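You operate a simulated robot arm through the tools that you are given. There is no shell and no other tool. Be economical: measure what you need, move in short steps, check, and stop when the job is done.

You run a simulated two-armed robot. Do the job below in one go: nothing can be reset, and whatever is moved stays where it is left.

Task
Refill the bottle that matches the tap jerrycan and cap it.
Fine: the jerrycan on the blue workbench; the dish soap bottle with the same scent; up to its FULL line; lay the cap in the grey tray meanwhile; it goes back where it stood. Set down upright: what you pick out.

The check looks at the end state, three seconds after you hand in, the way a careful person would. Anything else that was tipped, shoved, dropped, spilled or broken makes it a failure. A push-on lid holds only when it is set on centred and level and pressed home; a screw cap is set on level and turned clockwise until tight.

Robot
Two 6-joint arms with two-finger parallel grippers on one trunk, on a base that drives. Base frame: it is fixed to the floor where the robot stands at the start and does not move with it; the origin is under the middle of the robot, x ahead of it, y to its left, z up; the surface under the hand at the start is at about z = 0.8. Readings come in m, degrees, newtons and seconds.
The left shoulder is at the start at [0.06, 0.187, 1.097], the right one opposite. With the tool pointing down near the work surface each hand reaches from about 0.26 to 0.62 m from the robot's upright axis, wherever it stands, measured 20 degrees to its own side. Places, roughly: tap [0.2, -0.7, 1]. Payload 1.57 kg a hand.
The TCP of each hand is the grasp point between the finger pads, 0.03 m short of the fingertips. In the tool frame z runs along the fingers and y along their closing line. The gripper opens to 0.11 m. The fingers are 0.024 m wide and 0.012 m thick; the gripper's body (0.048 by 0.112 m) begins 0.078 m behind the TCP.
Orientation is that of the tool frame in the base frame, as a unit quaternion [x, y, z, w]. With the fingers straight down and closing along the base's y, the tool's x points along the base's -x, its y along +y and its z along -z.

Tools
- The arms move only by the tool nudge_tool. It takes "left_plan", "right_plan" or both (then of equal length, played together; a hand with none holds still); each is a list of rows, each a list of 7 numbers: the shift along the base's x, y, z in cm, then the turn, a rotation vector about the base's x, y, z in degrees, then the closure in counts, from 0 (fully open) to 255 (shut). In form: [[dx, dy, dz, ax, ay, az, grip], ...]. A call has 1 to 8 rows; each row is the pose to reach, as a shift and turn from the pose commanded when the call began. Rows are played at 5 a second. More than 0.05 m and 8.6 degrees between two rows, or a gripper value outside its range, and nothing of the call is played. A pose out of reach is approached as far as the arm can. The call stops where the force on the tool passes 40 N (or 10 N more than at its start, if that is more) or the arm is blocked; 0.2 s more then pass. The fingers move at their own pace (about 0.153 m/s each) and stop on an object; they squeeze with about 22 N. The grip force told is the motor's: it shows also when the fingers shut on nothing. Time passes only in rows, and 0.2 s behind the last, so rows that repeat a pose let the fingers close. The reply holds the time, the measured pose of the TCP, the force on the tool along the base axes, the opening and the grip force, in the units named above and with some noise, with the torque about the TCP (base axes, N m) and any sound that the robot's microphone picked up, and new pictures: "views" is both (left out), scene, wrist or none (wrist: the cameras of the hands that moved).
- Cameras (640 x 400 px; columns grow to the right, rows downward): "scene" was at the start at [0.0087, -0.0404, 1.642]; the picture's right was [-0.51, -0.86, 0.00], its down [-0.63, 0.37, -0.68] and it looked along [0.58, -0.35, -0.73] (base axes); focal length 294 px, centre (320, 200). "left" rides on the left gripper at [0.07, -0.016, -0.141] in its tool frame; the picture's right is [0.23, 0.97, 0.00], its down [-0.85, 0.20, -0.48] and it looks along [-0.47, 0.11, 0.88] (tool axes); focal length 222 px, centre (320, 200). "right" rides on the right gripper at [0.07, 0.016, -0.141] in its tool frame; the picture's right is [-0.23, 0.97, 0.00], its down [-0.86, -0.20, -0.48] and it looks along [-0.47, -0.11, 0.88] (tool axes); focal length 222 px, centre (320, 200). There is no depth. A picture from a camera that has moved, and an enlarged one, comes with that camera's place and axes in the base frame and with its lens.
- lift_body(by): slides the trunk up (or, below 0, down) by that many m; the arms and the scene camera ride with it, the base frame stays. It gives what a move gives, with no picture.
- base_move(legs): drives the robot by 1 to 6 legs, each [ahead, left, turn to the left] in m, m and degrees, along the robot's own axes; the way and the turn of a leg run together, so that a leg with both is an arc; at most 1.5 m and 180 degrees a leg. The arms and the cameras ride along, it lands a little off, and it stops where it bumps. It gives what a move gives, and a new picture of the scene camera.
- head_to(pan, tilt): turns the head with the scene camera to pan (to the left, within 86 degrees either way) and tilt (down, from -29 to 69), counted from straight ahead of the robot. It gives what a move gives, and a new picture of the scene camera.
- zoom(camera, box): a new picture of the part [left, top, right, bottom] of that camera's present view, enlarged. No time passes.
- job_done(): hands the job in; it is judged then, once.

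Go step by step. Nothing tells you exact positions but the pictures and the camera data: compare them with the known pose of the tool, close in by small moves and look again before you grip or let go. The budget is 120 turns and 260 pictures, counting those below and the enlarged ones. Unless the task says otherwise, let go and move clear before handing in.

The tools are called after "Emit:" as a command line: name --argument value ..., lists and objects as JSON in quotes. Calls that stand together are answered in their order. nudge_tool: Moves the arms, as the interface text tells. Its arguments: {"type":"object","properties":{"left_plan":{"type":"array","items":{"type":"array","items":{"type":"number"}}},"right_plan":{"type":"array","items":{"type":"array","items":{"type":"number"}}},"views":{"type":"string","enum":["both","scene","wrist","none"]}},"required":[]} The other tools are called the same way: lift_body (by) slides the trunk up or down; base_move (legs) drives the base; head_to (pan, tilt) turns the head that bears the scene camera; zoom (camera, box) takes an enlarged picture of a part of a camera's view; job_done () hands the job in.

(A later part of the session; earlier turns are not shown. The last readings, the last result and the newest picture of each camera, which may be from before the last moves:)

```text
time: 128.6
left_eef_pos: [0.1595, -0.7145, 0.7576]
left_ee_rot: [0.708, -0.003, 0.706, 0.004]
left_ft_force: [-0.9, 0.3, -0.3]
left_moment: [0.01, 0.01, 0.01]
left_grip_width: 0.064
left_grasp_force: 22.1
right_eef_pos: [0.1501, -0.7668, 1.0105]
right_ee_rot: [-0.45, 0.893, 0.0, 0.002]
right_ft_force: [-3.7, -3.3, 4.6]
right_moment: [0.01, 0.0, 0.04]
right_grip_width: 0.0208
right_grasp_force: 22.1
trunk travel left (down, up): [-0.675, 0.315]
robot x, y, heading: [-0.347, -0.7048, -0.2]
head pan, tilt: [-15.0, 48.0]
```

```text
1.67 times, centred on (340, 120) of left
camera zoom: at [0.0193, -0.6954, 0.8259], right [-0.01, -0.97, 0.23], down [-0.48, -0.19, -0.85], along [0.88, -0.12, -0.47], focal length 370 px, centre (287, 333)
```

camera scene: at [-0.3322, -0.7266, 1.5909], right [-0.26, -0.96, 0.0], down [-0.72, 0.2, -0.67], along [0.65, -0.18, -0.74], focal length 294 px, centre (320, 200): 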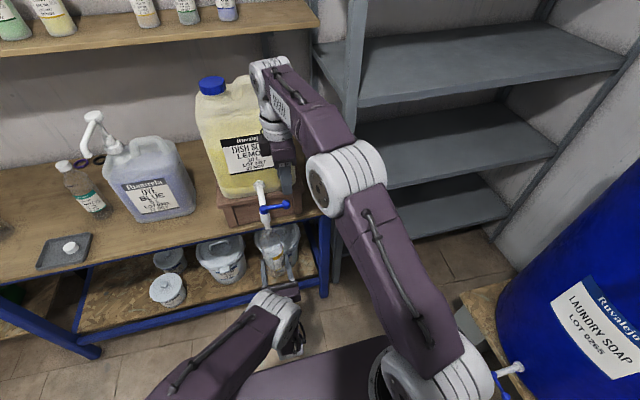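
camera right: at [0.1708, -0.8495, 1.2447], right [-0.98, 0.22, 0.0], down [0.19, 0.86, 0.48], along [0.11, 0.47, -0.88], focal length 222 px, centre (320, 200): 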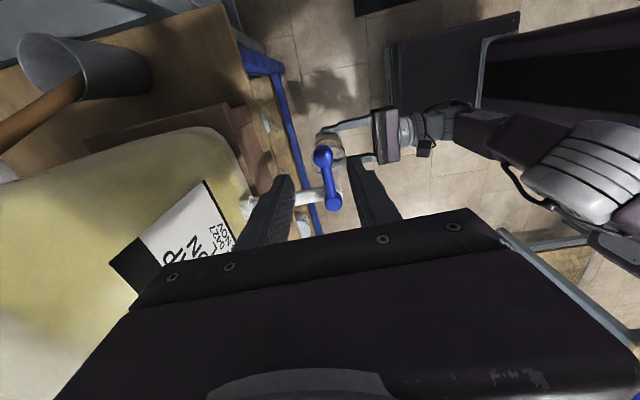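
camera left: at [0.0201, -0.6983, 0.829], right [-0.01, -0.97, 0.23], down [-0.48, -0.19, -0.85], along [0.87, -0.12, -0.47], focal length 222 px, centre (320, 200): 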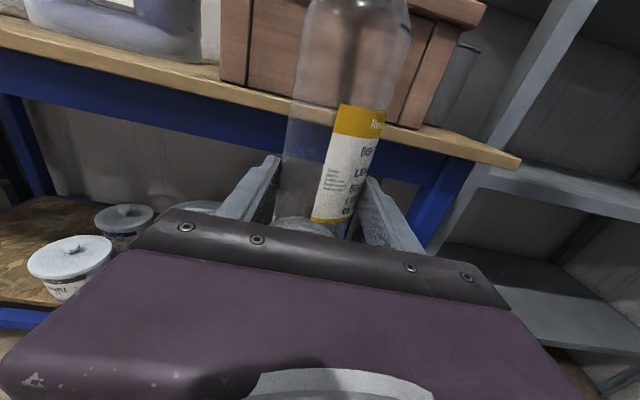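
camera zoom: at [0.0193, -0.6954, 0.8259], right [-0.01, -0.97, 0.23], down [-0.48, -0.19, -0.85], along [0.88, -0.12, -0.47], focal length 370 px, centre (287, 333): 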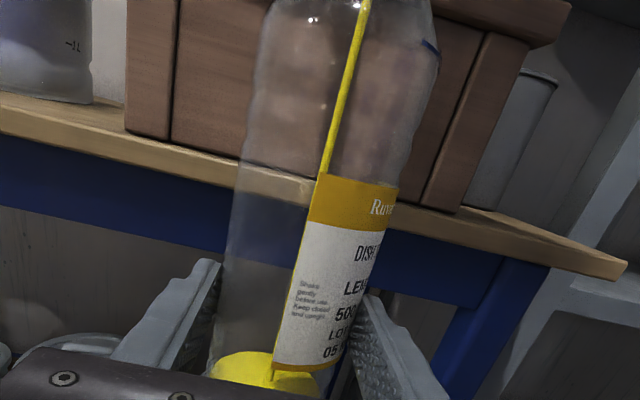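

Level rises about 5 mm/s. I hold longer, checking periodically.

Emit:
nudge_tool --right_plan '[[0, 0, 0, 0, 0, 0, 255], [0, 0, 0, 0, 0, 0, 255], [0, 0, 0, 0, 0, 0, 255], [0, 0, 0, 0, 0, 0, 255], [0, 0, 0, 0, 0, 0, 255], [0, 0, 0, 0, 0, 0, 255], [0, 0, 0, 0, 0, 0, 255], [0, 0, 0, 0, 0, 0, 255]]' --views "none"

Emit:
nudge_tool --right_plan '[[0, 0, 0, 0, 0, 0, 255], [0, 0, 0, 0, 0, 0, 255], [0, 0, 0, 0, 0, 0, 255], [0, 0, 0, 0, 0, 0, 255], [0, 0, 0, 0, 0, 0, 255], [0, 0, 0, 0, 0, 0, 255], [0, 0, 0, 0, 0, 0, 255], [0, 0, 0, 0, 0, 0, 255]]' --views "none"

Emit:
nudge_tool --right_plan '[[0, 0, 0, 0, 0, 0, 255], [0, 0, 0, 0, 0, 0, 255], [0, 0, 0, 0, 0, 0, 255], [0, 0, 0, 0, 0, 0, 255], [0, 0, 0, 0, 0, 0, 255], [0, 0, 0, 0, 0, 0, 255], [0, 0, 0, 0, 0, 0, 255], [0, 0, 0, 0, 0, 0, 255]]' --views "none"

Emit:
zoom --camera "left" --box '[230, 0, 450, 240]'

```text
time: 130.4
left_eef_pos: [0.1598, -0.7149, 0.7567]
left_ee_rot: [0.708, -0.004, 0.706, 0.005]
left_ft_force: [0.2, 0.2, -1.2]
left_moment: [0.04, 0.07, 0.0]
left_grip_width: 0.0643
left_grasp_force: 22.0
right_eef_pos: [0.1489, -0.7668, 1.0101]
right_ee_rot: [-0.45, 0.893, -0.001, 0.0]
right_ft_force: [-2.7, -3.8, 3.6]
right_moment: [0.01, 0.02, 0.02]
right_grip_width: 0.0209
right_grasp_force: 21.8
trunk travel left (down, up): [-0.675, 0.315]
robot x, y, heading: [-0.3471, -0.7046, -0.2]
head pan, tilt: [-15.0, 48.0]
```

```text
time: 132.2
left_eef_pos: [0.1594, -0.714, 0.7559]
left_ee_rot: [0.709, -0.004, 0.705, 0.005]
left_ft_force: [-0.7, -0.2, -1.1]
left_moment: [0.03, 0.04, 0.01]
left_grip_width: 0.0644
left_grasp_force: 21.6
right_eef_pos: [0.1499, -0.7661, 1.01]
right_ee_rot: [-0.45, 0.893, -0.002, 0.0]
right_ft_force: [-2.6, -2.7, 3.5]
right_moment: [-0.03, 0.04, -0.02]
right_grip_width: 0.0207
right_grasp_force: 22.6
trunk travel left (down, up): [-0.675, 0.315]
robot x, y, heading: [-0.3474, -0.7082, -0.1]
head pan, tilt: [-15.0, 48.0]
```

```text
time: 134.0
left_eef_pos: [0.1595, -0.7141, 0.7582]
left_ee_rot: [0.708, -0.004, 0.706, 0.005]
left_ft_force: [-0.9, -0.4, -1.7]
left_moment: [-0.01, 0.02, -0.01]
left_grip_width: 0.0646
left_grasp_force: 22.0
right_eef_pos: [0.1502, -0.7663, 1.0098]
right_ee_rot: [-0.451, 0.893, -0.001, 0.001]
right_ft_force: [-1.5, -3.1, 2.7]
right_moment: [0.03, -0.02, 0.03]
right_grip_width: 0.0208
right_grasp_force: 22.2
trunk travel left (down, up): [-0.675, 0.315]
robot x, y, heading: [-0.3521, -0.7049, -0.2]
head pan, tilt: [-15.0, 48.0]
```

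```text
1.67 times, centred on (340, 120) of left
camera zoom: at [0.0196, -0.6954, 0.8257], right [-0.01, -0.97, 0.23], down [-0.48, -0.19, -0.85], along [0.87, -0.12, -0.47], focal length 370 px, centre (287, 333)
```

zoom: 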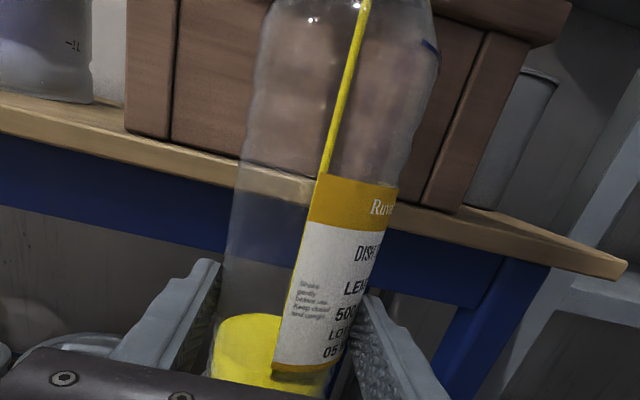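

Slow; I open the tap further, to ~65°.

Emit:
nudge_tool --right_plan '[[-0.5, 0.46, 0, 0, 0, -6.3, 255], [-0.93, 0.97, 0, 0, 0, -12.6, 255], [-1.32, 1.54, 0, 0, 0, -19, 255], [-1.65, 2.15, 0, 0, 0, -25, 255], [-1.65, 2.15, 0, 0, 0, -25, 255], [-1.65, 2.15, 0, 0, 0, -25, 255], [-1.65, 2.15, 0, 0, 0, -25, 255]]' --views "none"

Emit:
zoom --camera "scene" --box '[220, 170, 320, 280]'

Emit:
zoom --camera "left" --box '[230, 0, 450, 240]'

```text
time: 135.6
left_eef_pos: [0.1586, -0.7157, 0.7576]
left_ee_rot: [0.709, -0.004, 0.705, 0.005]
left_ft_force: [-0.1, 0.2, -1.9]
left_moment: [0.02, 0.03, -0.03]
left_grip_width: 0.0646
left_grasp_force: 22.2
right_eef_pos: [0.1318, -0.7465, 1.0103]
right_ee_rot: [-0.246, 0.969, 0.0, 0.001]
right_ft_force: [-8.8, -5.7, 0.3]
right_moment: [-0.02, 0.06, -0.04]
right_grip_width: 0.0207
right_grasp_force: 21.9
trunk travel left (down, up): [-0.675, 0.315]
robot x, y, heading: [-0.3495, -0.7025, -0.3]
head pan, tilt: [-15.0, 48.0]
```

```text
3.64 times, centred on (270, 225) of scene
camera zoom: at [-0.3336, -0.7275, 1.5908], right [-0.26, -0.96, 0.0], down [-0.72, 0.2, -0.67], along [0.65, -0.18, -0.74], focal length 1068 px, centre (502, 109)
```

zoom: 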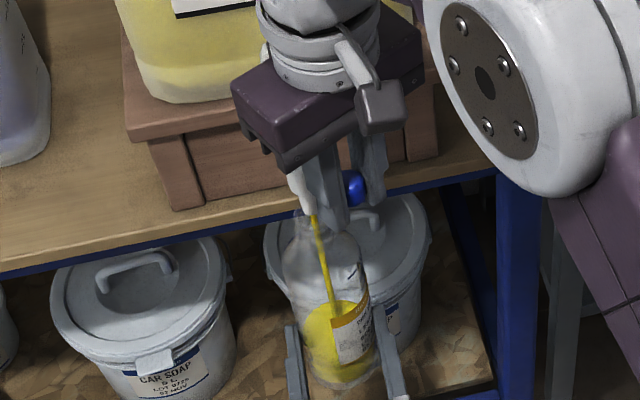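

```text
1.67 times, centred on (340, 120) of left
camera zoom: at [0.0191, -0.6958, 0.8259], right [-0.01, -0.97, 0.23], down [-0.48, -0.19, -0.85], along [0.88, -0.12, -0.47], focal length 370 px, centre (287, 333)
```

zoom: 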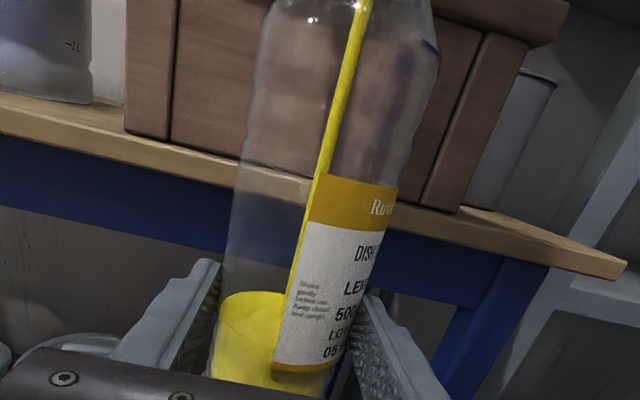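

Faster now. I hold ~7 s and check.

Emit:
nudge_tool --right_plan '[[0, 0, 0, 0, 0, 0, 255], [0, 0, 0, 0, 0, 0, 255], [0, 0, 0, 0, 0, 0, 255], [0, 0, 0, 0, 0, 0, 255], [0, 0, 0, 0, 0, 0, 255], [0, 0, 0, 0, 0, 0, 255], [0, 0, 0, 0, 0, 0, 255], [0, 0, 0, 0, 0, 0, 255]]' --views "none"

Emit:
nudge_tool --right_plan '[[0, 0, 0, 0, 0, 0, 255], [0, 0, 0, 0, 0, 0, 255], [0, 0, 0, 0, 0, 0, 255], [0, 0, 0, 0, 0, 0, 255], [0, 0, 0, 0, 0, 0, 255], [0, 0, 0, 0, 0, 0, 255], [0, 0, 0, 0, 0, 0, 255], [0, 0, 0, 0, 0, 0, 255]]' --views "none"

Emit:
nudge_tool --right_plan '[[0, 0, 0, 0, 0, 0, 255], [0, 0, 0, 0, 0, 0, 255], [0, 0, 0, 0, 0, 0, 255], [0, 0, 0, 0, 0, 0, 255], [0, 0, 0, 0, 0, 0, 255], [0, 0, 0, 0, 0, 0, 255], [0, 0, 0, 0, 0, 0, 255], [0, 0, 0, 0, 0, 0, 255]]' --views "none"

Emit:
zoom --camera "left" --box '[230, 0, 450, 240]'

```text
time: 137.4
left_eef_pos: [0.1583, -0.7144, 0.7562]
left_ee_rot: [0.708, -0.005, 0.706, 0.006]
left_ft_force: [1.1, 0.4, -2.7]
left_moment: [0.03, 0.06, 0.01]
left_grip_width: 0.0651
left_grasp_force: 21.5
right_eef_pos: [0.1316, -0.7455, 1.0114]
right_ee_rot: [-0.246, 0.969, 0.0, 0.0]
right_ft_force: [-11.2, -6.6, 0.1]
right_moment: [-0.04, 0.1, 0.07]
right_grip_width: 0.0208
right_grasp_force: 21.5
trunk travel left (down, up): [-0.675, 0.315]
robot x, y, heading: [-0.3489, -0.7087, -0.3]
head pan, tilt: [-15.0, 48.0]
```

```text
time: 139.2
left_eef_pos: [0.16, -0.7154, 0.7565]
left_ee_rot: [0.708, -0.005, 0.706, 0.005]
left_ft_force: [-0.2, 0.4, -3.6]
left_moment: [-0.03, 0.04, 0.02]
left_grip_width: 0.0644
left_grasp_force: 22.0
right_eef_pos: [0.1322, -0.7455, 1.0093]
right_ee_rot: [-0.246, 0.969, 0.0, 0.0]
right_ft_force: [-11.5, -6.5, -0.2]
right_moment: [-0.05, 0.08, 0.01]
right_grip_width: 0.0209
right_grasp_force: 22.3
trunk travel left (down, up): [-0.675, 0.315]
robot x, y, heading: [-0.3458, -0.7072, -0.4]
head pan, tilt: [-15.0, 48.0]
```

```text
time: 141.0
left_eef_pos: [0.159, -0.7144, 0.756]
left_ee_rot: [0.708, -0.005, 0.706, 0.006]
left_ft_force: [-0.8, 0.2, -3.1]
left_moment: [-0.01, 0.11, 0.03]
left_grip_width: 0.0648
left_grasp_force: 22.0
right_eef_pos: [0.1338, -0.7464, 1.0116]
right_ee_rot: [-0.247, 0.969, 0.001, 0.0]
right_ft_force: [-9.0, -5.7, 0.5]
right_moment: [-0.01, 0.04, -0.01]
right_grip_width: 0.021
right_grasp_force: 22.2
trunk travel left (down, up): [-0.675, 0.315]
robot x, y, heading: [-0.349, -0.709, -0.5]
head pan, tilt: [-15.0, 48.0]
```

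```text
1.67 times, centred on (340, 120) of left
camera zoom: at [0.0193, -0.6958, 0.8259], right [-0.01, -0.97, 0.23], down [-0.48, -0.19, -0.85], along [0.87, -0.12, -0.47], focal length 370 px, centre (287, 333)
```

zoom: 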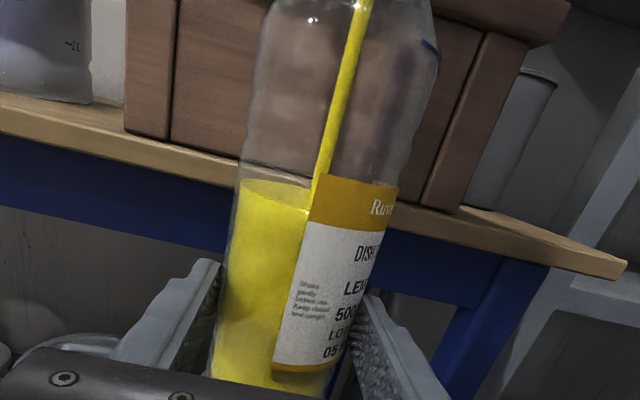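

Level z≈0.803, FULL line z≈0.860, rising ~1 cm/s. I hold 3.6 s more, then check.

Emit:
nudge_tool --right_plan '[[0, 0, 0, 0, 0, 0, 255], [0, 0, 0, 0, 0, 0, 255], [0, 0, 0, 0, 0, 0, 255], [0, 0, 0, 0, 0, 0, 255], [0, 0, 0, 0, 0, 0, 255], [0, 0, 0, 0, 0, 0, 255], [0, 0, 0, 0, 0, 0, 255], [0, 0, 0, 0, 0, 0, 255]]' --views "none"

Emit:
nudge_tool --right_plan '[[0, 0, 0, 0, 0, 0, 255], [0, 0, 0, 0, 0, 0, 255], [0, 0, 0, 0, 0, 0, 255], [0, 0, 0, 0, 0, 0, 255], [0, 0, 0, 0, 0, 0, 255], [0, 0, 0, 0, 0, 0, 255], [0, 0, 0, 0, 0, 0, 255]]' --views "none"

Emit:
zoom --camera "left" --box '[230, 0, 450, 240]'

Emit:
zoom --camera "scene" --box '[245, 205, 315, 275]'

```text
time: 142.8
left_eef_pos: [0.1596, -0.714, 0.757]
left_ee_rot: [0.709, -0.004, 0.705, 0.005]
left_ft_force: [0.6, 0.3, -4.3]
left_moment: [0.02, 0.07, -0.02]
left_grip_width: 0.0646
left_grasp_force: 21.9
right_eef_pos: [0.1322, -0.7452, 1.0107]
right_ee_rot: [-0.246, 0.969, 0.001, 0.001]
right_ft_force: [-7.0, -3.5, 0.4]
right_moment: [-0.03, 0.03, -0.01]
right_grip_width: 0.021
right_grasp_force: 21.9
trunk travel left (down, up): [-0.675, 0.315]
robot x, y, heading: [-0.3475, -0.7075, -0.3]
head pan, tilt: [-15.0, 48.0]
```

```text
time: 144.4
left_eef_pos: [0.1598, -0.7132, 0.7582]
left_ee_rot: [0.708, -0.004, 0.706, 0.005]
left_ft_force: [-0.4, -0.6, -3.8]
left_moment: [-0.02, 0.17, 0.02]
left_grip_width: 0.0651
left_grasp_force: 22.3
right_eef_pos: [0.1322, -0.745, 1.0104]
right_ee_rot: [-0.246, 0.969, 0.0, 0.0]
right_ft_force: [-6.8, -4.4, 2.0]
right_moment: [-0.03, 0.0, -0.03]
right_grip_width: 0.0209
right_grasp_force: 21.8
trunk travel left (down, up): [-0.675, 0.315]
robot x, y, heading: [-0.3494, -0.706, -0.4]
head pan, tilt: [-15.0, 48.0]
```

```text
1.67 times, centred on (340, 120) of left
camera zoom: at [0.0194, -0.6955, 0.8258], right [-0.01, -0.97, 0.23], down [-0.48, -0.19, -0.85], along [0.87, -0.12, -0.47], focal length 370 px, centre (287, 333)
```

zoom: 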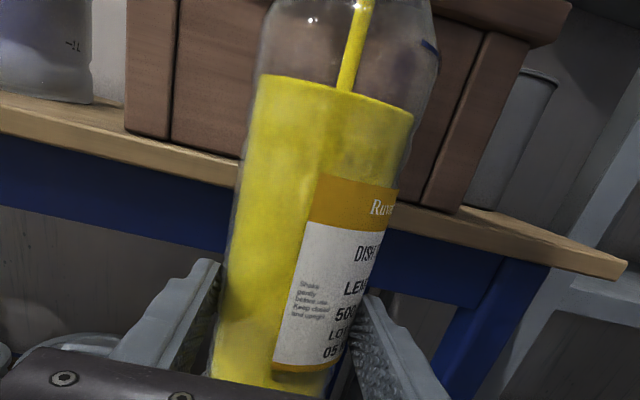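

```text
5.71 times, centred on (280, 240) of scene
camera zoom: at [-0.3331, -0.7268, 1.5909], right [-0.26, -0.96, 0.0], down [-0.72, 0.2, -0.67], along [0.65, -0.18, -0.74], focal length 1679 px, centre (549, -29)
```

zoom: 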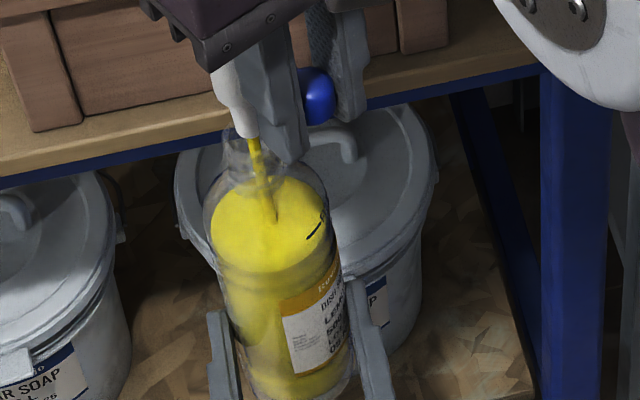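

Level is ~2 cm below FULL. I throttle back to ~35°.

Emit:
nudge_tool --right_plan '[[0.33, -0.61, 0, 0, 0, 6.3, 255], [0.72, -1.18, 0, 0, 0, 12.6, 255], [1.15, -1.69, 0, 0, 0, 18.8, 255], [1.65, -2.15, 0, 0, 0, 25, 255]]' --views "none"

Emit:
zoom --camera "left" --box '[230, 0, 450, 240]'

```text
time: 145.4
left_eef_pos: [0.1597, -0.7133, 0.7556]
left_ee_rot: [0.709, -0.004, 0.705, 0.006]
left_ft_force: [0.4, 0.0, -4.9]
left_moment: [0.03, 0.11, -0.01]
left_grip_width: 0.0646
left_grasp_force: 22.0
right_eef_pos: [0.1509, -0.7648, 1.0101]
right_ee_rot: [-0.451, 0.892, 0.0, 0.001]
right_ft_force: [0.9, 1.5, 5.5]
right_moment: [0.26, -0.17, 0.02]
right_grip_width: 0.021
right_grasp_force: 22.4
trunk travel left (down, up): [-0.675, 0.315]
robot x, y, heading: [-0.3506, -0.7053, -0.5]
head pan, tilt: [-15.0, 48.0]
```

```text
1.67 times, centred on (340, 120) of left
camera zoom: at [0.02, -0.6947, 0.8255], right [-0.01, -0.97, 0.23], down [-0.48, -0.19, -0.85], along [0.87, -0.12, -0.47], focal length 370 px, centre (287, 333)
```

zoom: 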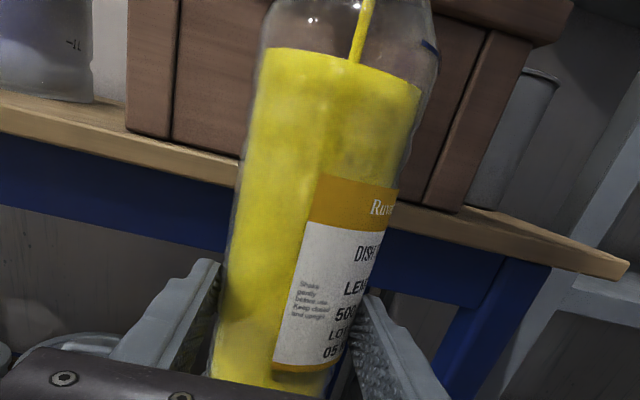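

About 11 mm left; I hold 1.2 s at the low flow and check.

Emit:
nudge_tool --right_plan '[[0, 0, 0, 0, 0, 0, 255], [0, 0, 0, 0, 0, 0, 255], [0, 0, 0, 0, 0, 0, 255], [0, 0, 0, 0, 0, 0, 255], [0, 0, 0, 0, 0, 0, 255]]' --views "none"

Emit:
zoom --camera "left" --box '[290, 0, 430, 100]'

```text
time: 146.6
left_eef_pos: [0.1598, -0.7129, 0.7566]
left_ee_rot: [0.709, -0.003, 0.705, 0.006]
left_ft_force: [0.6, -1.5, -5.3]
left_moment: [0.02, 0.12, 0.01]
left_grip_width: 0.0647
left_grasp_force: 22.3
right_eef_pos: [0.1505, -0.7649, 1.0109]
right_ee_rot: [-0.45, 0.893, 0.0, 0.001]
right_ft_force: [2.8, 2.9, 11.5]
right_moment: [0.07, -0.04, -0.07]
right_grip_width: 0.0209
right_grasp_force: 22.0
trunk travel left (down, up): [-0.675, 0.315]
robot x, y, heading: [-0.3451, -0.7064, -0.3]
head pan, tilt: [-15.0, 48.0]
```

```text
4.00 times, centred on (360, 50) of left
camera zoom: at [0.0201, -0.6945, 0.8255], right [-0.01, -0.97, 0.23], down [-0.48, -0.2, -0.85], along [0.87, -0.12, -0.47], focal length 888 px, centre (160, 800)
```

zoom: 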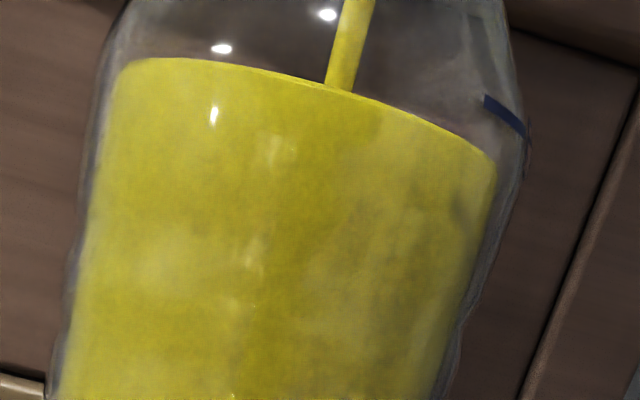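

About 1.3 s of flow remains. I hold 0.6 s and then close the tap fully.

Emit:
nudge_tool --right_plan '[[0, 0, 0, 0, 0, 0, 255], [0, 0, 0, 0, 0, 0, 255], [0, 0, 0, 0, 0, 0, 255], [0.67, -0.46, 0, 0, 0, 7.5, 255], [1.4, -0.82, 0, 0, 0, 15, 255], [2.17, -1.09, 0, 0, 0, 22.5, 255], [2.97, -1.25, 0, 0, 0, 30, 255], [3.79, -1.3, 0, 0, 0, 37.5, 255]]' --views "none"

Emit:
zoom --camera "left" --box '[290, 0, 430, 100]'

Emit:
zoom --camera "scene" --box '[240, 185, 310, 255]'

```text
time: 148.4
left_eef_pos: [0.1585, -0.7122, 0.7583]
left_ee_rot: [0.708, -0.003, 0.706, 0.006]
left_ft_force: [-0.3, -0.2, -5.6]
left_moment: [-0.02, 0.15, -0.02]
left_grip_width: 0.0646
left_grasp_force: 22.1
right_eef_pos: [0.186, -0.7763, 1.0086]
right_ee_rot: [0.714, -0.7, -0.001, 0.001]
right_ft_force: [-12.4, 10.5, 7.5]
right_moment: [0.13, -0.02, 0.01]
right_grip_width: 0.0209
right_grasp_force: 22.1
trunk travel left (down, up): [-0.675, 0.315]
robot x, y, heading: [-0.3484, -0.7072, -0.3]
head pan, tilt: [-15.0, 48.0]
```

```text
4.00 times, centred on (360, 50) of left
camera zoom: at [0.0177, -0.6936, 0.8264], right [-0.01, -0.97, 0.23], down [-0.48, -0.2, -0.85], along [0.88, -0.12, -0.47], focal length 888 px, centre (160, 800)
```

zoom: 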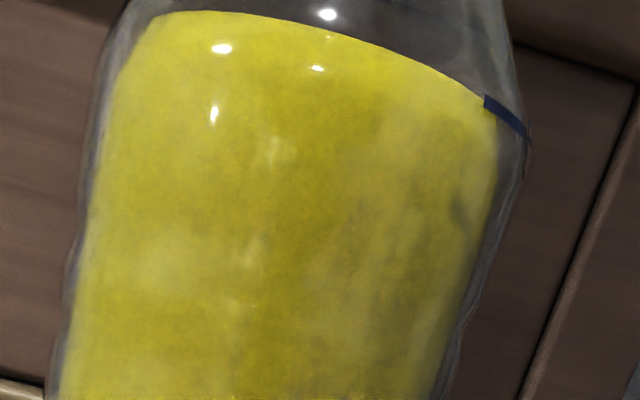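

```text
5.71 times, centred on (275, 220) of scene
camera zoom: at [-0.3363, -0.723, 1.5908], right [-0.26, -0.96, 0.0], down [-0.71, 0.2, -0.67], along [0.65, -0.18, -0.74], focal length 1679 px, centre (577, 86)
```

zoom: 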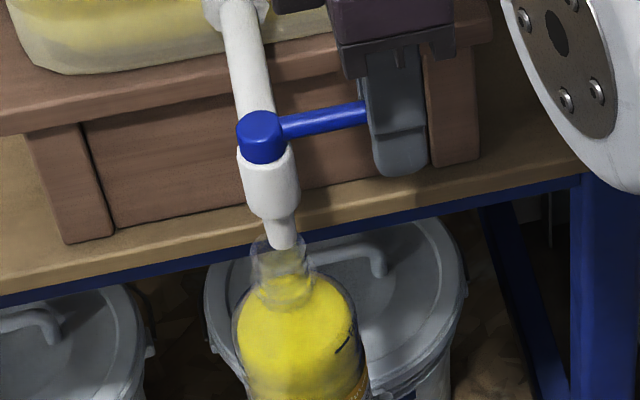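

Filled exactly to the FULL line and the tap is shut. I release the knob, then lower the bottle away from the spout.

Emit:
nudge_tool --right_plan '[[0, 0, 0, 0, 0, 0, 200], [0, 0, 0, 0, 0, 0, 150], [0, 0, 0, 0, 0, 0, 140], [0, 0, 3, 0, 0, 0, 140], [0, 0, 7, 0, 0, 0, 140], [-1, -1, 11, 0, 0, 0, 140], [-4, -2, 14, 0, 0, 0, 140], [-8, -3, 16, 0, 0, 0, 140]]' --left_plan '[[0, 0, 0, 0, 0, 0, 255], [0, 0, -0.5, 0, 0, 0, 255], [0, 0, -1.2, 0, 0, 0, 255], [0, 0, -2, 0, 0, 0, 255], [-1, 0, -2.5, 0, 0, 0, 255], [-3, 0, -2.5, 0, 0, 0, 255], [-5, 0, -2.5, 0, 0, 0, 255], [-7, 0, -2.5, 0, 0, 0, 255]]' --views "scene"

Emit:
zoom --camera "scene" --box '[220, 165, 320, 285]'

```text
time: 150.4
left_eef_pos: [0.1076, -0.6785, 0.7298]
left_ee_rot: [0.709, 0.028, 0.704, -0.026]
left_ft_force: [0.4, 0.3, -5.7]
left_moment: [-0.02, 0.12, 0.02]
left_grip_width: 0.065
left_grasp_force: 22.1
right_eef_pos: [0.111, -0.8096, 1.1676]
right_ee_rot: [0.713, -0.701, 0.0, 0.001]
right_ft_force: [0.1, -0.6, 0.2]
right_moment: [0.0, 0.03, 0.03]
right_grip_width: 0.0497
right_grasp_force: 0.0
trunk travel left (down, up): [-0.675, 0.315]
robot x, y, heading: [-0.349, -0.7017, -0.2]
head pan, tilt: [-15.0, 48.0]
stopped in row 8 (left hand): the arm was blocked; the commanded pose is now the measured one
camera scene: at [-0.3291, -0.726, 1.5908], right [-0.26, -0.96, 0.0], down [-0.72, 0.2, -0.67], along [0.64, -0.18, -0.74], focal length 294 px, centre (320, 200)
```

scene: 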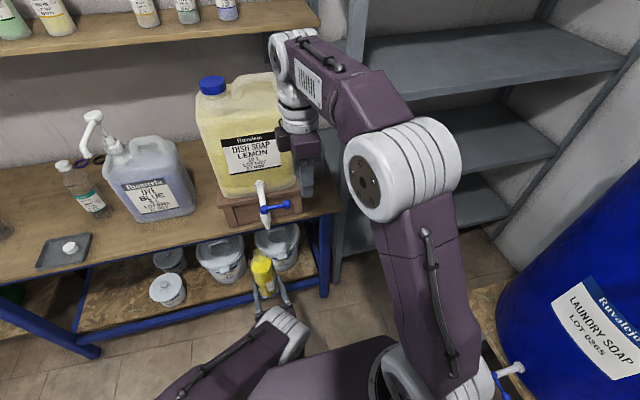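

```text
3.33 times, centred on (270, 225) of scene
camera zoom: at [-0.3291, -0.726, 1.5908], right [-0.26, -0.96, 0.0], down [-0.72, 0.2, -0.67], along [0.64, -0.18, -0.74], focal length 979 px, centre (487, 117)
```

zoom: 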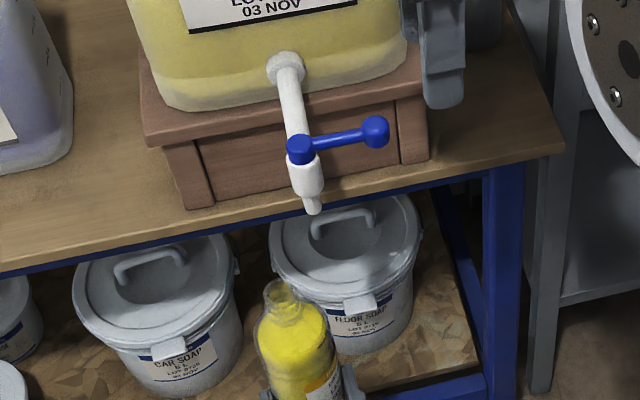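

No drips, lever closed. The left arm is folded tight, so I drive back and left, then raise the bottle and pre-turn the right wrist for screwing clockwise.

Emit:
base_move --legs '[[-0.1, 0, 0], [0, 0.67, 0]]'

Emit:
nudge_tool --left_plan '[[0.5, 0, 2, 0, 0, -1, 255], [1, 0, 5, 0, 0, -2, 255], [1.5, 0, 8, 0, 0, -3, 255], [2, 0.5, 11, 0, 0, -4.4, 255], [2.5, 1, 14, 0, 0, -4.4, 255], [3, 1.5, 17, 0, 0, -4.4, 255], [3, 2, 20, 0, 0, -4.4, 255], [3, 2, 23, 0, 0, -4.4, 255]]' --right_plan '[[0, 0, 0, 0, 0, 8, 140], [0, 0, 0, 0, 0, 16, 140], [0, 0, 0, 0, 0, 24, 140], [0, 0, 0, 0, 0, 32, 140], [0, 0, 0, 0, 0, 40, 140], [0, 0, 0, 0, 0, 48, 140], [0, 0, 0, 0, 0, 56, 140], [0, 0, 0, 0, 0, 64, 140]]' --views "none"

Emit:
head_to --pan 0 --tilt 45

```text
time: 154.8
left_eef_pos: [0.0063, 0.0034, 0.7313]
left_ee_rot: [0.708, 0.032, 0.705, -0.03]
left_ft_force: [-1.2, -0.2, -5.2]
left_moment: [-0.01, 0.15, -0.05]
left_grip_width: 0.0648
left_grasp_force: 21.7
right_eef_pos: [0.0113, -0.1277, 1.168]
right_ee_rot: [0.718, -0.696, -0.001, 0.0]
right_ft_force: [0.1, -0.5, -0.2]
right_moment: [-0.04, -0.01, -0.05]
right_grip_width: 0.0494
right_grasp_force: 0.1
trunk travel left (down, up): [-0.675, 0.315]
robot x, y, heading: [-0.4478, -0.0335, 0.6]
head pan, tilt: [-15.0, 48.0]
camera scene: at [-0.4296, -0.0486, 1.5909], right [-0.25, -0.97, 0.0], down [-0.72, 0.19, -0.67], along [0.65, -0.17, -0.74], focal length 294 px, centre (320, 200)
```

scene: 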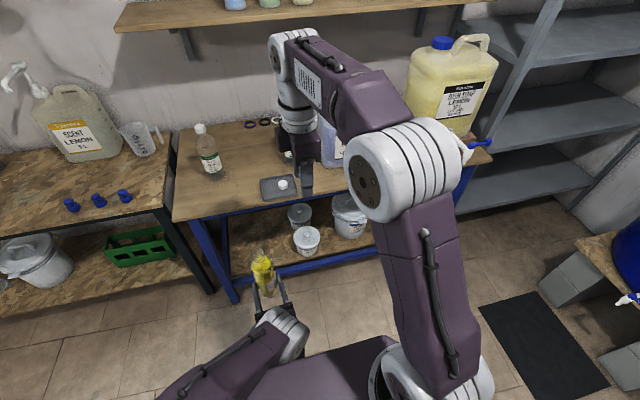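

```text
time: 156.6
left_eef_pos: [0.0341, 0.0231, 0.9628]
left_ee_rot: [0.709, 0.004, 0.705, -0.003]
left_ft_force: [0.9, 0.6, -5.3]
left_moment: [-0.02, 0.13, -0.02]
left_grip_width: 0.0646
left_grasp_force: 22.2
right_eef_pos: [0.011, -0.1292, 1.1678]
right_ee_rot: [0.977, -0.211, -0.001, 0.0]
right_ft_force: [0.3, 0.6, 0.7]
right_moment: [-0.01, 0.0, 0.01]
right_grip_width: 0.0497
right_grasp_force: 0.1
trunk travel left (down, up): [-0.675, 0.315]
robot x, y, heading: [-0.446, -0.0268, 0.4]
head pan, tilt: [-15.0, 48.0]
```

```text
time: 157.4
left_eef_pos: [0.0364, 0.0239, 0.9615]
left_ee_rot: [0.708, 0.004, 0.706, -0.003]
left_ft_force: [-0.3, 0.5, -5.6]
left_moment: [-0.05, 0.14, 0.01]
left_grip_width: 0.0648
left_grasp_force: 22.1
right_eef_pos: [0.0125, -0.1297, 1.1671]
right_ee_rot: [0.977, -0.211, 0.0, 0.001]
right_ft_force: [-1.1, 0.1, -0.5]
right_moment: [-0.01, -0.04, 0.03]
right_grip_width: 0.0496
right_grasp_force: 0.1
trunk travel left (down, up): [-0.675, 0.315]
robot x, y, heading: [-0.4498, -0.0273, 0.1]
head pan, tilt: [0.0, 45.0]
camera scene: at [-0.4242, -0.0282, 1.595], right [0.0, -1.0, 0.0], down [-0.71, 0.0, -0.71], along [0.71, 0.0, -0.71], focal length 294 px, centre (320, 200)
```

scene: 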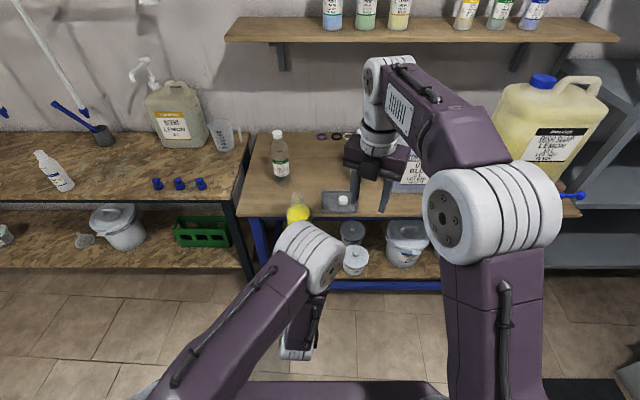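

I drive ahead to the table with the bottle 9 cm above it.

Emit:
base_move --legs '[[0.4, 0, 0]]'

Emit:
zoom --camera "scene" --box '[240, 190, 400, 330]'

```text
time: 159.9
left_eef_pos: [0.4388, 0.0231, 0.9609]
left_ee_rot: [0.709, 0.004, 0.705, -0.001]
left_ft_force: [0.7, -0.5, -5.4]
left_moment: [0.03, 0.14, -0.01]
left_grip_width: 0.0649
left_grasp_force: 21.6
right_eef_pos: [0.4145, -0.1296, 1.1676]
right_ee_rot: [0.977, -0.214, 0.0, 0.0]
right_ft_force: [0.3, 0.6, 0.6]
right_moment: [0.03, -0.02, 0.01]
right_grip_width: 0.0496
right_grasp_force: 0.1
trunk travel left (down, up): [-0.675, 0.315]
robot x, y, heading: [-0.0449, -0.0266, 0.2]
head pan, tilt: [0.0, 45.0]
camera scene: at [-0.0224, -0.027, 1.5951], right [0.0, -1.0, 0.0], down [-0.71, 0.0, -0.71], along [0.71, 0.0, -0.71], focal length 294 px, centre (320, 200)
```

scene: 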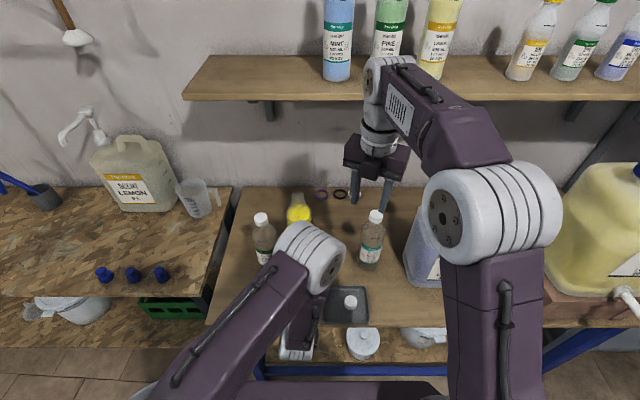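

```text
2.86 times, centred on (320, 260) of scene
camera zoom: at [-0.0224, -0.027, 1.5951], right [0.0, -1.0, 0.0], down [-0.71, 0.0, -0.71], along [0.71, 0.0, -0.71], focal length 840 px, centre (320, 29)
```

zoom: 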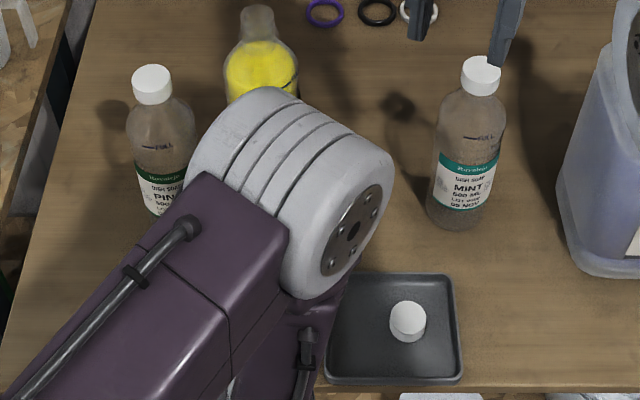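

I set the bottle back on its original spot (axis [0.479, -0.008]).

Emit:
nudge_tool --left_plan '[[0.5, -1.2, -2, 0, 0, 0, 255], [1, -2.4, -4, 0, 0, 0, 255], [1.4, -3.3, -6, 0, 0, 0, 255], [1.4, -3.3, -8, 0, 0, 0, 255], [1.4, -3.3, -9.2, 0, 0, 0, 255], [1.4, -3.3, -9.6, 0, 0, 0, 255], [1.4, -3.3, -9.8, 0, 0, 0, 255]]' --views "none"

Emit:
zoom --camera "scene" --box '[240, 190, 400, 330]'

```text
time: 161.5
left_eef_pos: [0.453, -0.0095, 0.8642]
left_ee_rot: [0.708, 0.003, 0.706, -0.002]
left_ft_force: [1.3, 0.5, -3.0]
left_moment: [0.04, -0.12, 0.04]
left_grip_width: 0.065
left_grasp_force: 21.7
right_eef_pos: [0.414, -0.1295, 1.1681]
right_ee_rot: [0.977, -0.214, 0.0, 0.0]
right_ft_force: [-0.1, -0.3, -0.3]
right_moment: [-0.01, 0.02, 0.03]
right_grip_width: 0.0494
right_grasp_force: 0.0
trunk travel left (down, up): [-0.675, 0.315]
robot x, y, heading: [-0.0499, -0.0243, 0.0]
head pan, tilt: [0.0, 45.0]
```

```text
2.86 times, centred on (320, 260) of scene
camera zoom: at [-0.0224, -0.0268, 1.5951], right [0.0, -1.0, 0.0], down [-0.71, 0.0, -0.71], along [0.71, 0.0, -0.71], focal length 840 px, centre (320, 29)
```

zoom: 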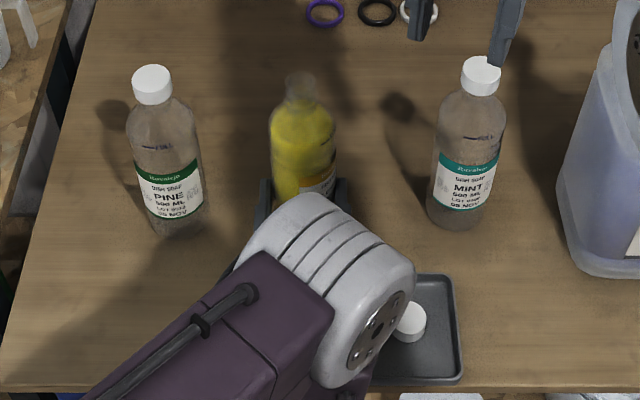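

The bottle matches its old place between its neighbours. The left wrist hangs over the tray, so I release the bottle and back the left hand away before fetching the cap.

Emit:
nudge_tool --left_plan '[[0, 0, -0.15, 0, 0, 0, 255], [0, 0, -0.15, 0, 0, 0, 180], [0, 0, -0.15, 0, 0, 0, 0], [0, 0, -0.1, 0, 0, 0, 0], [-4, 0, 0, 0, 0, 0, 0], [-8, 0, 0, 0, 0, 0, 0], [-12, 1.5, 0.5, 0, 0, 0, 0], [-13, 5, 1, 0, 0, 0, 0]]' --views "scene"

Emit:
zoom --camera "scene" --box '[240, 190, 400, 330]'

```text
time: 163.5
left_eef_pos: [0.3511, 0.0381, 0.8796]
left_ee_rot: [0.675, 0.087, 0.733, 0.017]
left_ft_force: [0.1, 0.5, -0.4]
left_moment: [-0.01, 0.0, -0.02]
left_grip_width: 0.11
left_grasp_force: 0.1
right_eef_pos: [0.4128, -0.1297, 1.1679]
right_ee_rot: [0.977, -0.213, 0.0, -0.001]
right_ft_force: [-0.5, 0.2, -0.9]
right_moment: [0.03, 0.0, 0.0]
right_grip_width: 0.0497
right_grasp_force: 0.1
trunk travel left (down, up): [-0.675, 0.315]
robot x, y, heading: [-0.0422, -0.0252, 0.4]
head pan, tilt: [0.0, 45.0]
stopped in row 8 (left hand): the arm was blocked; the commanded pose is now the measured one
camera scene: at [-0.0234, -0.0275, 1.5951], right [0.0, -1.0, 0.0], down [-0.71, 0.0, -0.71], along [0.71, 0.0, -0.71], focal length 294 px, centre (320, 200)
```

scene: 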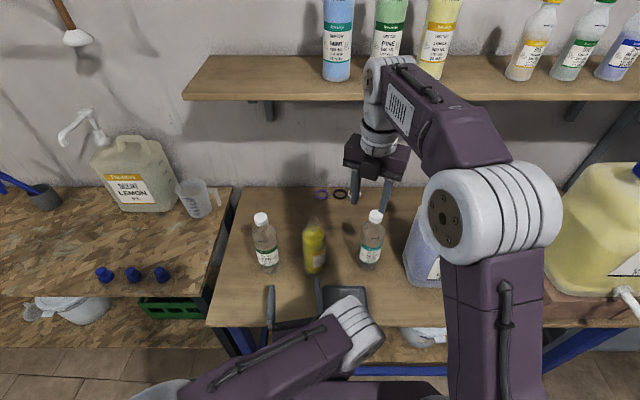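

```text
2.86 times, centred on (320, 260) of scene
camera zoom: at [-0.0234, -0.0275, 1.5951], right [0.0, -1.0, 0.0], down [-0.71, 0.0, -0.71], along [0.71, 0.0, -0.71], focal length 840 px, centre (320, 29)
```

zoom: 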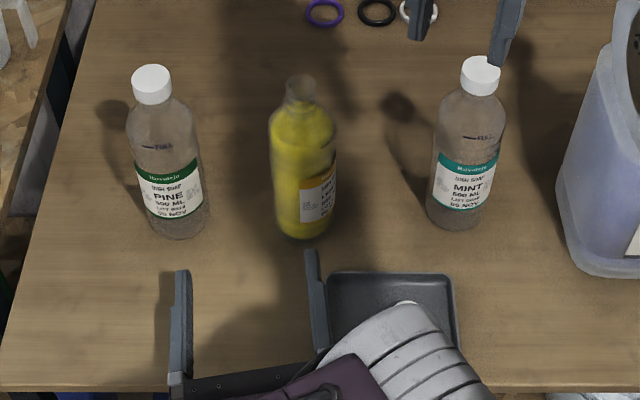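

The bottle stands by itself. I raise the left hand up and to the left, out of the way of the tray.

Emit:
nudge_tool --left_plan '[[0, 1, 3, 0, 0, 0, 0], [0, 2, 7, 0, 0, 0, 0], [0, 4, 11, 0, 0, 0, 0], [0, 7, 14, 0, 0, 0, 0], [1, 10, 16, 0, 0, 0, 0], [2, 13, 17, 0, 0, 0, 0]]' --right_plan '[[-1, 0.3, 0, 0, 0, 2, 140], [-2, 0.6, 0, 0, 0, 4, 120], [-3, 1, 0, 0, 0, 6, 100], [-4, 1.5, 0, 0, 0, 8, 100], [-5, 1.9, 0, 0, 0, 10, 100], [-5.6, 2, 0, 0, 0, 12, 100]]' --views "scene"

Emit:
zoom --camera "right" --box '[220, 40, 440, 240]'

```text
time: 164.2
left_eef_pos: [0.3703, 0.0449, 0.9704]
left_ee_rot: [0.631, 0.136, 0.761, 0.066]
left_ft_force: [-0.3, -0.4, -0.3]
left_moment: [-0.03, -0.03, 0.01]
left_grip_width: 0.1101
left_grasp_force: 0.1
right_eef_pos: [0.3882, -0.121, 1.1682]
right_ee_rot: [0.986, -0.169, 0.001, 0.001]
right_ft_force: [0.4, 0.2, 0.2]
right_moment: [0.01, 0.0, 0.0]
right_grip_width: 0.0668
right_grasp_force: 0.1
trunk travel left (down, up): [-0.675, 0.315]
robot x, y, heading: [-0.0429, -0.0269, 0.1]
head pan, tilt: [0.0, 45.0]
stopped in row 3 (left hand): the arm was blocked; the commanded pose is now the measured one
camera scene: at [-0.0226, -0.0263, 1.595], right [0.0, -1.0, 0.0], down [-0.71, 0.0, -0.71], along [0.71, 0.0, -0.71], focal length 294 px, centre (320, 200)
```

scene: 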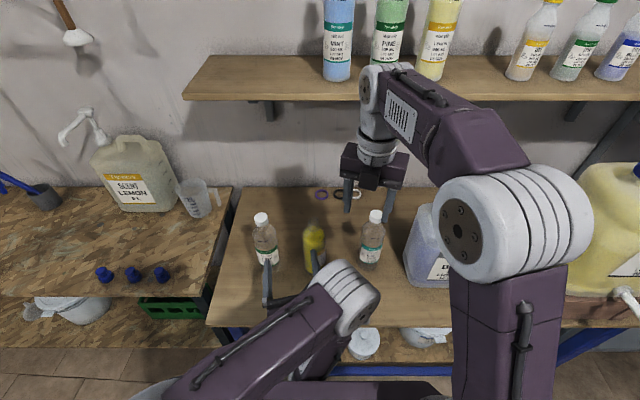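

```text
2.00 times, centred on (330, 140) of right
camera zoom: at [0.4483, -0.1596, 1.3105], right [-0.54, -0.84, 0.0], down [-0.74, 0.47, 0.48], along [-0.4, 0.26, -0.88], focal length 444 px, centre (300, 320)
```

zoom: 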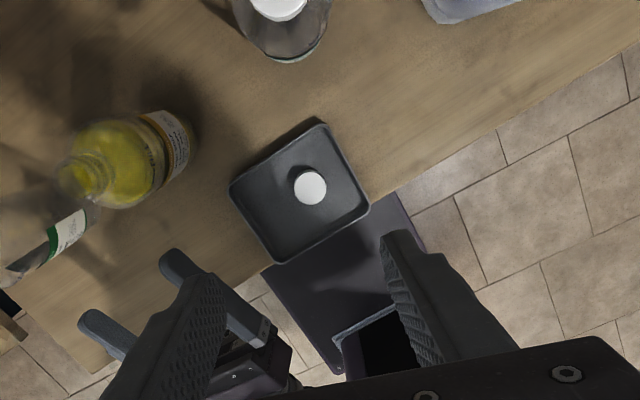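

The cap is at [0.359, -0.113]. I move the left hand further up, forward and left to give room.

Emit:
nudge_tool --left_plan '[[0.5, 0, 3, 0, 1.5, -1, 0], [1, 0, 6, 0, 3, -2, 0], [2, 1, 9, 0, 5, -3, 0], [3, 3, 12, 0, 6.5, -5, 0], [4, 6, 14, 0, 8, -6, 0], [5, 9, 16, 0, 9.6, -7.1, 0], [6, 12, 17, 0, 9.6, -7.1, 0]]' --views "scene"

```text
time: 165.8
left_eef_pos: [0.4697, 0.1023, 1.1253]
left_ee_rot: [0.7, 0.103, 0.7, 0.098]
left_ft_force: [0.3, 0.6, -0.3]
left_moment: [-0.01, -0.02, 0.04]
left_grip_width: 0.1101
left_grasp_force: 0.0
left hand out of reach, approached as far as the arm can: row 3, 4, 5, 6, 7
right_eef_pos: [0.3871, -0.1228, 1.1685]
right_ee_rot: [0.986, -0.169, -0.001, -0.002]
right_ft_force: [0.4, -0.3, -0.2]
right_moment: [0.04, 0.02, -0.02]
right_grip_width: 0.0668
right_grasp_force: 0.0
trunk travel left (down, up): [-0.675, 0.315]
robot x, y, heading: [-0.0417, -0.0294, 0.0]
head pan, tilt: [0.0, 45.0]
camera scene: at [-0.0225, -0.0285, 1.5951], right [0.0, -1.0, 0.0], down [-0.71, 0.0, -0.71], along [0.71, 0.0, -0.71], focal length 294 px, centre (320, 200)
```

scene: 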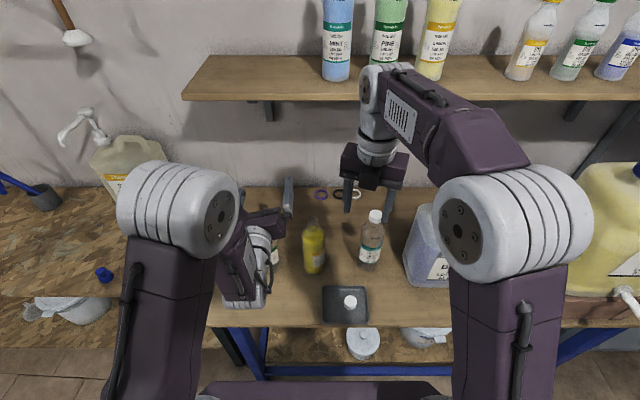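

Tray is clear. I descend the right hand over the cap.

Emit:
nudge_tool --right_plan '[[-1.4, 0.6, -3.5, 0, 0, 0, 100], [-2.9, 1.1, -7.5, 0, 0, 0, 100], [-2.9, 1.1, -12, 0, 0, 0, 100], [-2.9, 1.1, -16.5, 0, 0, 0, 100], [-2.9, 1.1, -21, 0, 0, 0, 100], [-2.9, 1.1, -25.5, 0, 0, 0, 100], [-2.9, 1.1, -29, 0, 0, 0, 100]]' --views "none"

Emit:
zoom --camera "right" --box '[220, 60, 420, 240]'

```text
time: 167.4
left_eef_pos: [0.4709, 0.1022, 1.1236]
left_ee_rot: [0.7, 0.105, 0.7, 0.098]
left_ft_force: [0.4, -0.9, 0.9]
left_moment: [0.0, -0.03, 0.0]
left_grip_width: 0.11
left_grasp_force: 0.0
right_eef_pos: [0.3583, -0.111, 0.8779]
right_ee_rot: [0.986, -0.169, 0.0, 0.0]
right_ft_force: [-0.6, 0.4, 0.2]
right_moment: [0.01, 0.02, 0.0]
right_grip_width: 0.0664
right_grasp_force: 0.1
trunk travel left (down, up): [-0.675, 0.315]
robot x, y, heading: [-0.0399, -0.0276, 0.2]
head pan, tilt: [0.0, 45.0]
```

```text
2.22 times, centred on (320, 150) of right
camera zoom: at [0.4185, -0.1488, 1.0205], right [-0.54, -0.84, 0.0], down [-0.74, 0.47, 0.48], along [-0.4, 0.26, -0.88], focal length 494 px, centre (320, 311)
```

zoom: 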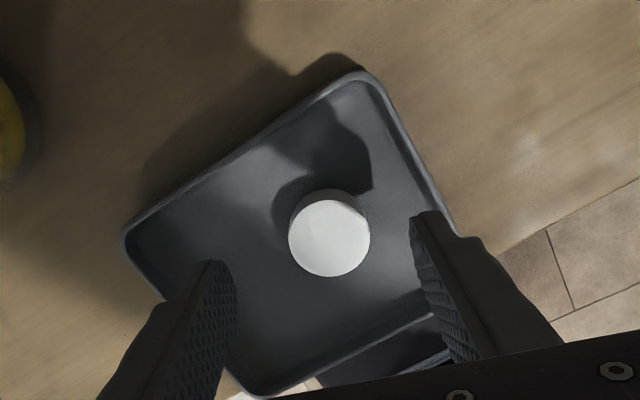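

Cap is centred between the fingers. I narrow the opening, descend and grip.

Emit:
nudge_tool --right_plan '[[0, -0.2, 0, 0, 0, 0, 140], [0, -0.2, -2, 0, 0, 0, 140], [0, -0.2, -4.1, 0, 0, 0, 140], [0, -0.2, -4.1, 0, 0, 0, 200], [0, -0.2, -4.1, 0, 0, 0, 255], [0, -0.2, -4.1, 0, 0, 0, 255]]' --views "none"

Emit:
nudge_tool --right_plan '[[0, 0, 3, 0, 0, 0, 255], [0, 0, 7.5, 0, 0, 0, 255], [0, 0, 12, 0, 0, 0, 255], [0, 0, 16.5, 0, 0, 0, 255], [0, 0, 21, 0, 0, 0, 255], [0, 0, 25.5, 0, 0, 0, 255]]' --views "wrist"

```text
time: 168.8
left_eef_pos: [0.4695, 0.1034, 1.125]
left_ee_rot: [0.7, 0.104, 0.7, 0.097]
left_ft_force: [0.2, 0.5, 0.5]
left_moment: [0.01, 0.01, 0.02]
left_grip_width: 0.1101
left_grasp_force: 0.0
right_eef_pos: [0.3598, -0.1123, 0.8378]
right_ee_rot: [0.986, -0.169, 0.001, 0.0]
right_ft_force: [1.6, -1.1, 4.9]
right_moment: [-0.02, 0.03, 0.01]
right_grip_width: 0.0324
right_grasp_force: 22.8
trunk travel left (down, up): [-0.675, 0.315]
robot x, y, heading: [-0.0461, -0.0229, -0.1]
head pan, tilt: [0.0, 45.0]
```

```text
time: 170.2
left_eef_pos: [0.4689, 0.1033, 1.1249]
left_ee_rot: [0.7, 0.104, 0.7, 0.098]
left_ft_force: [0.0, 0.1, -0.4]
left_moment: [-0.01, -0.01, -0.02]
left_grip_width: 0.1099
left_grasp_force: 0.0
right_eef_pos: [0.3592, -0.1146, 1.0946]
right_ee_rot: [0.986, -0.169, 0.001, 0.0]
right_ft_force: [0.0, -0.3, -0.2]
right_moment: [0.02, 0.0, 0.01]
right_grip_width: 0.0326
right_grasp_force: 22.0
trunk travel left (down, up): [-0.675, 0.315]
robot x, y, heading: [-0.0469, -0.0267, 0.1]
head pan, tilt: [0.0, 45.0]
camera right: at [0.4191, -0.1531, 1.2368], right [-0.54, -0.84, 0.0], down [-0.74, 0.47, 0.48], along [-0.4, 0.26, -0.88], focal length 222 px, centre (320, 200)
```

right: 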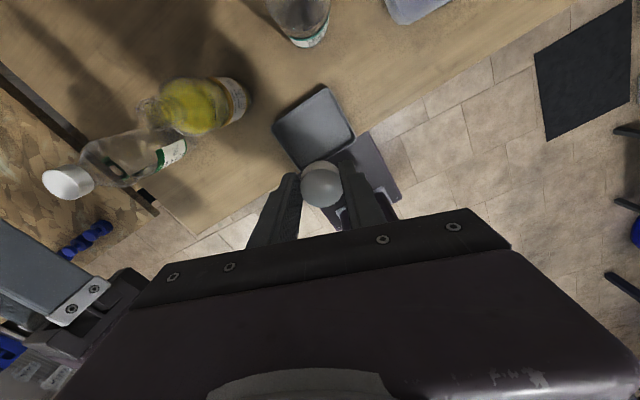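

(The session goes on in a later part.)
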